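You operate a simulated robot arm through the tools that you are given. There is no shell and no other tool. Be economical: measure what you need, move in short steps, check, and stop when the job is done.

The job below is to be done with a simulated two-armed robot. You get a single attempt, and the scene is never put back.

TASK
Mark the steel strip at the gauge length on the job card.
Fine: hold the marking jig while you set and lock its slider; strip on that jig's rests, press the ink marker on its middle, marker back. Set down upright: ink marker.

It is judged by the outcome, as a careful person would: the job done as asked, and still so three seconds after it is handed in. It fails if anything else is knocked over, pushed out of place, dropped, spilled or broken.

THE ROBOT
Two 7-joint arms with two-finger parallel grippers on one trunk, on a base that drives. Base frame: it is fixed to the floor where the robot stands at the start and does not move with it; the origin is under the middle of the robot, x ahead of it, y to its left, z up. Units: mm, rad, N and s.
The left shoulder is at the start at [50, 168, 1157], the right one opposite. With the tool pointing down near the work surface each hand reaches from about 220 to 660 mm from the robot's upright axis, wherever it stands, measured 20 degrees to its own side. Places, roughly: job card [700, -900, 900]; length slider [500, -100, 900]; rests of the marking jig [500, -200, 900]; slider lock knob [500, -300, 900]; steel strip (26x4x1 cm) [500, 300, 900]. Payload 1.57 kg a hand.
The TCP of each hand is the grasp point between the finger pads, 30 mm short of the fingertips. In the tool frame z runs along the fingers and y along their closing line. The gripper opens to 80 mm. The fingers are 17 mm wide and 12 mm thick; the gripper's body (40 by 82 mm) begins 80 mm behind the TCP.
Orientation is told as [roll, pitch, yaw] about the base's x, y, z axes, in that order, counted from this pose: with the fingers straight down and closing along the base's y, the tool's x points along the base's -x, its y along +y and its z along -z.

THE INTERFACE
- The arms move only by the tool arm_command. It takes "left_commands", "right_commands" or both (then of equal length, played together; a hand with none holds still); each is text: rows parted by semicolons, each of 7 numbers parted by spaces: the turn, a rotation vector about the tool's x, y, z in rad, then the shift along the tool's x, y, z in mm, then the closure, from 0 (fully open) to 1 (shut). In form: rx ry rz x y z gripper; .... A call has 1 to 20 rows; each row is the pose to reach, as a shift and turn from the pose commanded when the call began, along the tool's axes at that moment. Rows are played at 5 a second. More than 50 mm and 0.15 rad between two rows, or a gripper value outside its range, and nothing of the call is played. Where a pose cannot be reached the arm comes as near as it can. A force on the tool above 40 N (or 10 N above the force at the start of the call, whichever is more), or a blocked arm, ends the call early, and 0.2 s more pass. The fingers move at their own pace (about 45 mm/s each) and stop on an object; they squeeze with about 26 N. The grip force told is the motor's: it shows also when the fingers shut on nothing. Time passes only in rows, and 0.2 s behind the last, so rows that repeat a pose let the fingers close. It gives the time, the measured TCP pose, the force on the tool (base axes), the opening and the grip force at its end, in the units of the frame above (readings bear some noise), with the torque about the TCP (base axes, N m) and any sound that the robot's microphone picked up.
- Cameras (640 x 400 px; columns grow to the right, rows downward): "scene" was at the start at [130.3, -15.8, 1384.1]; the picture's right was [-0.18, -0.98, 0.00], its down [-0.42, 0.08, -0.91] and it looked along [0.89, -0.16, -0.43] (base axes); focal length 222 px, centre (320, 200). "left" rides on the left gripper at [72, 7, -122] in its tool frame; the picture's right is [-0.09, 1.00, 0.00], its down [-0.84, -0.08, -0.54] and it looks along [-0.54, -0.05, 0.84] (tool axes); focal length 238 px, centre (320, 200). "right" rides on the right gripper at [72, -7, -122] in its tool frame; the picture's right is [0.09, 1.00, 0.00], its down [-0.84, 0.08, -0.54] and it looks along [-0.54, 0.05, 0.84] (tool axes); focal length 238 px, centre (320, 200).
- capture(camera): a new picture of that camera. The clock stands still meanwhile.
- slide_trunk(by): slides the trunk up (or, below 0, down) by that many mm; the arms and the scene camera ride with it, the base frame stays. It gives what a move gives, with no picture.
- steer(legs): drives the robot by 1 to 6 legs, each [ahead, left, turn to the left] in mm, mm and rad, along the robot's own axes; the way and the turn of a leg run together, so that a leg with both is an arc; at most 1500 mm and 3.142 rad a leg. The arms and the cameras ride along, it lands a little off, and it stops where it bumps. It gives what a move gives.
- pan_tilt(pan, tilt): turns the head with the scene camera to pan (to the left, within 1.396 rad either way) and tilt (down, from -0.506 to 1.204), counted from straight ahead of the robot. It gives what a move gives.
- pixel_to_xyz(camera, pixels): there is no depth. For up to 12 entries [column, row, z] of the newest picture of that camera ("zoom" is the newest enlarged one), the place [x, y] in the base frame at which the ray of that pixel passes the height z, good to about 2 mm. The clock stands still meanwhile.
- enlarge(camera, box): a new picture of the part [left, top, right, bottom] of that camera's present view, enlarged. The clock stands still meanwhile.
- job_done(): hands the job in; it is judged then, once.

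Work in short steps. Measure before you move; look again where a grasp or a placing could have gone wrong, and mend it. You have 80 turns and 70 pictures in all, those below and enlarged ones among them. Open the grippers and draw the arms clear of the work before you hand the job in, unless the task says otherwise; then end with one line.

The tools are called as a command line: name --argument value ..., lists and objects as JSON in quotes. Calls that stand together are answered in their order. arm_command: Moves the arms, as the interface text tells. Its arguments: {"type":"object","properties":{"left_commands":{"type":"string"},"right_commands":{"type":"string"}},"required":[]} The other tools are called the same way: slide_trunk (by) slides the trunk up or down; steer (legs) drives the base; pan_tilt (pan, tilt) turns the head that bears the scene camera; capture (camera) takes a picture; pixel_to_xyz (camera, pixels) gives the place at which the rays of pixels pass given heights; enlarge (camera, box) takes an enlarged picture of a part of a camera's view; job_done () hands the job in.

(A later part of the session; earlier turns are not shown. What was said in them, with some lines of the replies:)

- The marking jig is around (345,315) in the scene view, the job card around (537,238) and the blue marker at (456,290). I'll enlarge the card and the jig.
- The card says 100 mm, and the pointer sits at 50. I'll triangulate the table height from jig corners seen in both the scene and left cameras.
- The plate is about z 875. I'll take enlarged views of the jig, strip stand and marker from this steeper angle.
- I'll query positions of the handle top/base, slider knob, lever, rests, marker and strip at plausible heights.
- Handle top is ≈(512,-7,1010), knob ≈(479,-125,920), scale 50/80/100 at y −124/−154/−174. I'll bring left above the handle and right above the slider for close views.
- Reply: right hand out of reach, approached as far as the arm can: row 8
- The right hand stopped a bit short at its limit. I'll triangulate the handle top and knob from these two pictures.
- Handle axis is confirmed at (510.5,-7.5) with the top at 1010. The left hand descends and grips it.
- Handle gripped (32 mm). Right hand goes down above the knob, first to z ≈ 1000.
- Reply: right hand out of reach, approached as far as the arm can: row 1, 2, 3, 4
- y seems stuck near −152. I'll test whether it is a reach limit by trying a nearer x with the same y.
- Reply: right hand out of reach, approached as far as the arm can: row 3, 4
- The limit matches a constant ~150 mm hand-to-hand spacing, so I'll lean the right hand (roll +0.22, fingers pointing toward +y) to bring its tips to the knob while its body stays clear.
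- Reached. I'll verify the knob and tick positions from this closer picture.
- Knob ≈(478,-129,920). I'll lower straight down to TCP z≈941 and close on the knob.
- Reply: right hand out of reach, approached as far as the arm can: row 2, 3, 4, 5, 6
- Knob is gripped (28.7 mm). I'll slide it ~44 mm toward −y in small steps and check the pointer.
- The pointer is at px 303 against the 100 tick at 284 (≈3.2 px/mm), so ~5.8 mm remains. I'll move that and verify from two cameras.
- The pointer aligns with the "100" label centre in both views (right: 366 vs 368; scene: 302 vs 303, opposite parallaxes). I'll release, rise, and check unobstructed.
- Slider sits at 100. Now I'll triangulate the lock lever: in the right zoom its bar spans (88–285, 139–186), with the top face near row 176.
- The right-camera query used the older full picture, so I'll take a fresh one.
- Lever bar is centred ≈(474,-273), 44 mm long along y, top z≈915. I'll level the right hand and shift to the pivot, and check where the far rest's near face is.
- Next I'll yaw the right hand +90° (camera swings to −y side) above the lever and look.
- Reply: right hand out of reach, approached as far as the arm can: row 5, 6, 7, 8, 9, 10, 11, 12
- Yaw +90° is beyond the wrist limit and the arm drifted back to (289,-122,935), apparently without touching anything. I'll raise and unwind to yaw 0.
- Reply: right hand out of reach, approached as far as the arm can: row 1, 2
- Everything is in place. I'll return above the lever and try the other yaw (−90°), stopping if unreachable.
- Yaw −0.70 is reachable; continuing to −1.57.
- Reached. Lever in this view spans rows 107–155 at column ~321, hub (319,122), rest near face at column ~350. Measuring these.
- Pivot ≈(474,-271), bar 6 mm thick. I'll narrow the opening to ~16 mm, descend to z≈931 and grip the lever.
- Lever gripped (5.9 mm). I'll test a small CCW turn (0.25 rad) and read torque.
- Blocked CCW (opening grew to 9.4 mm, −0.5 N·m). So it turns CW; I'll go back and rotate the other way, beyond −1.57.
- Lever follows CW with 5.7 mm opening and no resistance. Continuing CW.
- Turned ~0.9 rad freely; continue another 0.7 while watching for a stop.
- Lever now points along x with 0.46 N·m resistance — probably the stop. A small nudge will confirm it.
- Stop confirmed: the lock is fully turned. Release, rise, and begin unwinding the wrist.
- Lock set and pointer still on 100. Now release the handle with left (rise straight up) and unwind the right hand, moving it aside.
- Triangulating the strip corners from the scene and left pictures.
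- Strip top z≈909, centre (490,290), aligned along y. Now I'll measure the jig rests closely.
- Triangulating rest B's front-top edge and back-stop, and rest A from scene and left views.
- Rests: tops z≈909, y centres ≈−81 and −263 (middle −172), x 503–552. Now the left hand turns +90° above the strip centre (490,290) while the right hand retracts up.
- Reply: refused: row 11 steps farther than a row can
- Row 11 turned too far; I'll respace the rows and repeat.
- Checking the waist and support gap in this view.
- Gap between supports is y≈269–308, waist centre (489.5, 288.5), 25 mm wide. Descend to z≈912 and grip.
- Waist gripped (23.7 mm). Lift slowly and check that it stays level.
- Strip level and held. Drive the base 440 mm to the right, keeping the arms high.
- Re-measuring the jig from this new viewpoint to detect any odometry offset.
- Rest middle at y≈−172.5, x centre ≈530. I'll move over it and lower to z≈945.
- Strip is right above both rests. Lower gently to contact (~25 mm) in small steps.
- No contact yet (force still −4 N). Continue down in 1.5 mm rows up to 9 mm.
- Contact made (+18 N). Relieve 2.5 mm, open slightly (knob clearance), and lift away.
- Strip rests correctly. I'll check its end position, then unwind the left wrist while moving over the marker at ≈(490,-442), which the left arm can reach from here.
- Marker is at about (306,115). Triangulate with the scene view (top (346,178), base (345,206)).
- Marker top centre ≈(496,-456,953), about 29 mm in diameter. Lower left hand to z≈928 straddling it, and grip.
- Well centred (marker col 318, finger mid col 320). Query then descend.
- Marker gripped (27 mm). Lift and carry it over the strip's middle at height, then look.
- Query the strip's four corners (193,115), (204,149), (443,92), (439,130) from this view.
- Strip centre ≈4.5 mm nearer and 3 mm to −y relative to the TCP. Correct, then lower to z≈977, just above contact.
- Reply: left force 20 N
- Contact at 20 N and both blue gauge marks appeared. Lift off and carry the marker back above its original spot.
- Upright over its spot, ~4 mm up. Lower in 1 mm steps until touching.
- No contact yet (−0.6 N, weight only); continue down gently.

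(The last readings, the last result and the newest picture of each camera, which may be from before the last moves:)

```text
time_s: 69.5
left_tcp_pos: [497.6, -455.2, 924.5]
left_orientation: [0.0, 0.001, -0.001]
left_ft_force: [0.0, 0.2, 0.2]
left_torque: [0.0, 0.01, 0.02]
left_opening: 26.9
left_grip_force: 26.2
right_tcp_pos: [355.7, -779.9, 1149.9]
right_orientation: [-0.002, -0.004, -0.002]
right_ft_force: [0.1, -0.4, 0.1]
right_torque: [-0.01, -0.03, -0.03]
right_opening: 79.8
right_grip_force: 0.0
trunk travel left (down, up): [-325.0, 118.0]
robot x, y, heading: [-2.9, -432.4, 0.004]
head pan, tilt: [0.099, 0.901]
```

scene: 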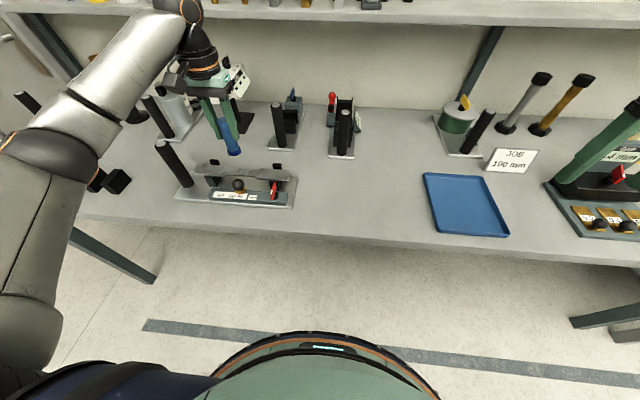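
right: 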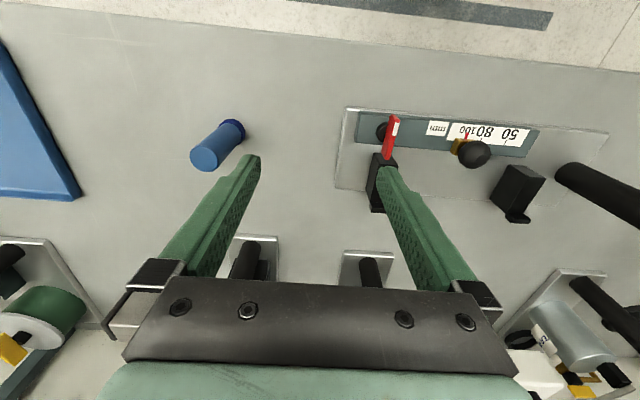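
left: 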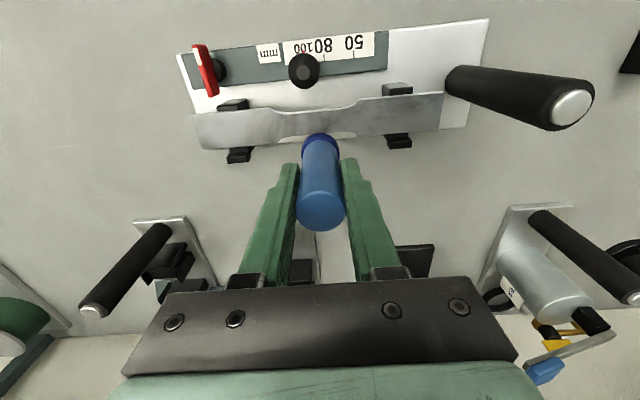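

arm_command --left_commands "0 0 0 0 0 1 1;0 0 0 0 0 2 1;0 0 0 0 0 2 1"

enlarge --camera "scene" --box '[314, 160, 378, 210]'

```text
time_s: 70.2
left_tcp_pos: [497.4, -454.5, 923.1]
left_orientation: [0.0, 0.0, -0.001]
left_ft_force: [0.4, 0.6, -1.3]
left_torque: [0.0, -0.01, 0.02]
left_opening: 26.8
left_grip_force: 26.2
right_tcp_pos: [355.3, -779.1, 1149.4]
right_orientation: [-0.003, -0.004, -0.005]
right_ft_force: [-0.9, 0.4, -0.4]
right_torque: [0.0, -0.03, 0.0]
right_opening: 80.2
right_grip_force: 0.0
trunk travel left (down, up): [-325.0, 118.0]
robot x, y, heading: [-4.0, -431.1, 0.0]
head pan, tilt: [0.099, 0.901]
```

```text
8.00 times, centred on (346, 185) of scene
```

zoom: 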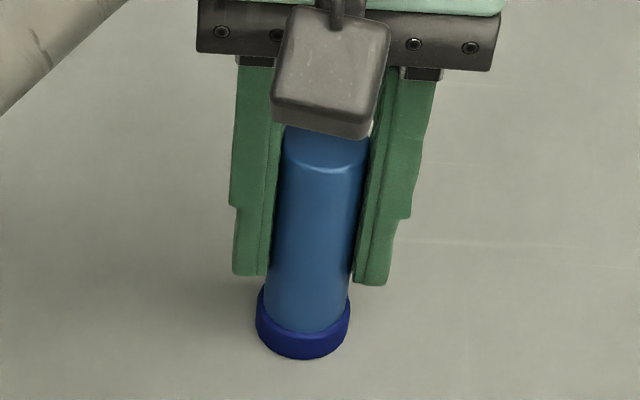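

Collar bottom is at row 204.9 versus 205.6 originally, so ~2 mm above the table still. Continue gently.

arm_command --left_commands "0 0 0 0 0 1 1;0 0 0 0 0 2 1;0 0 0 0 0 3 1;0 0 0 0 0 3 1"

```text
time_s: 71.2
left_tcp_pos: [498.5, -454.8, 922.3]
left_orientation: [-0.002, -0.006, 0.001]
left_ft_force: [2.6, 4.2, 16.0]
left_torque: [0.26, -0.27, 0.01]
left_opening: 27.0
left_grip_force: 26.6
right_tcp_pos: [354.4, -779.3, 1151.3]
right_orientation: [-0.003, -0.006, -0.005]
right_ft_force: [-0.1, -0.1, 0.4]
right_torque: [-0.01, 0.04, -0.02]
right_opening: 79.9
right_grip_force: 0.2
trunk travel left (down, up): [-325.0, 118.0]
robot x, y, heading: [1.7, -430.3, -0.005]
head pan, tilt: [0.099, 0.901]
```

Table contact (+16 N). Relieve 1.7 mm, open, and withdraw straight up, then back.

arm_command --left_commands "0 0 0 0 0 -1.7 1;0 0 0 0 0 -1.7 1;0 0 0 0 0 -1.7 0.5;0 0 0 0 0 -1.7 0.2;0 0 0 0 0 -1.7 0.1;0 0 0 0 0 -30 0.1;0 0 0 0 0 -75 0;0 0 0 0 0 -120 0;0 0 0 0 0 -165 0;0 0 0 40 10 -185 0;0 0 0 80 20 -200 0;0 0 0 120 30 -200 0;0 0 0 120 70 -200 0;0 0 0 120 110 -200 0;0 0 0 120 110 -200 0"

capture --camera "scene"

```text
time_s: 74.5
left_tcp_pos: [376.5, -351.3, 1121.1]
left_orientation: [0.001, -0.001, 0.001]
left_ft_force: [0.5, -0.3, -0.2]
left_torque: [0.0, 0.01, 0.0]
left_opening: 79.9
left_grip_force: 0.0
right_tcp_pos: [354.4, -781.2, 1149.9]
right_orientation: [-0.002, -0.005, -0.004]
right_ft_force: [-0.1, -1.4, 0.0]
right_torque: [0.01, 0.01, -0.03]
right_opening: 80.1
right_grip_force: 0.2
trunk travel left (down, up): [-325.0, 118.0]
robot x, y, heading: [-3.1, -433.2, -0.003]
head pan, tilt: [0.099, 0.901]
```

```text
4 pictures are left
```

scene: 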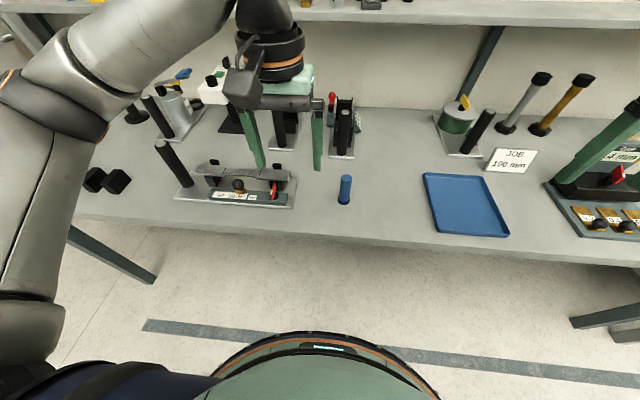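

Marker stands upright at (345,190), strip on the jig. One last close look at the marks.

enlarge --camera "scene" --box '[170, 130, 370, 255]'

```text
3.20 times, centred on (270, 192) of scene
```

zoom: 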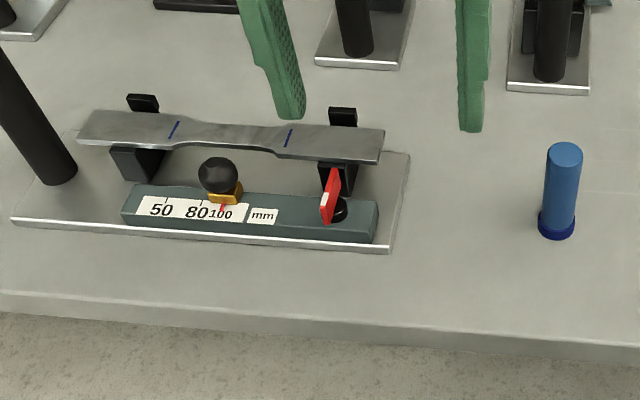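

The two marks are on the strip, the slider is locked at 100, the marker is upright and both arms are clear. Handing in.

job_done

```text
The job is handed in.
```

The steel strip is marked at the job card's 100 mm gauge length: the slider is locked at 100, both blue marks are on the strip, the marker is upright back in its place, and both arms are clear.
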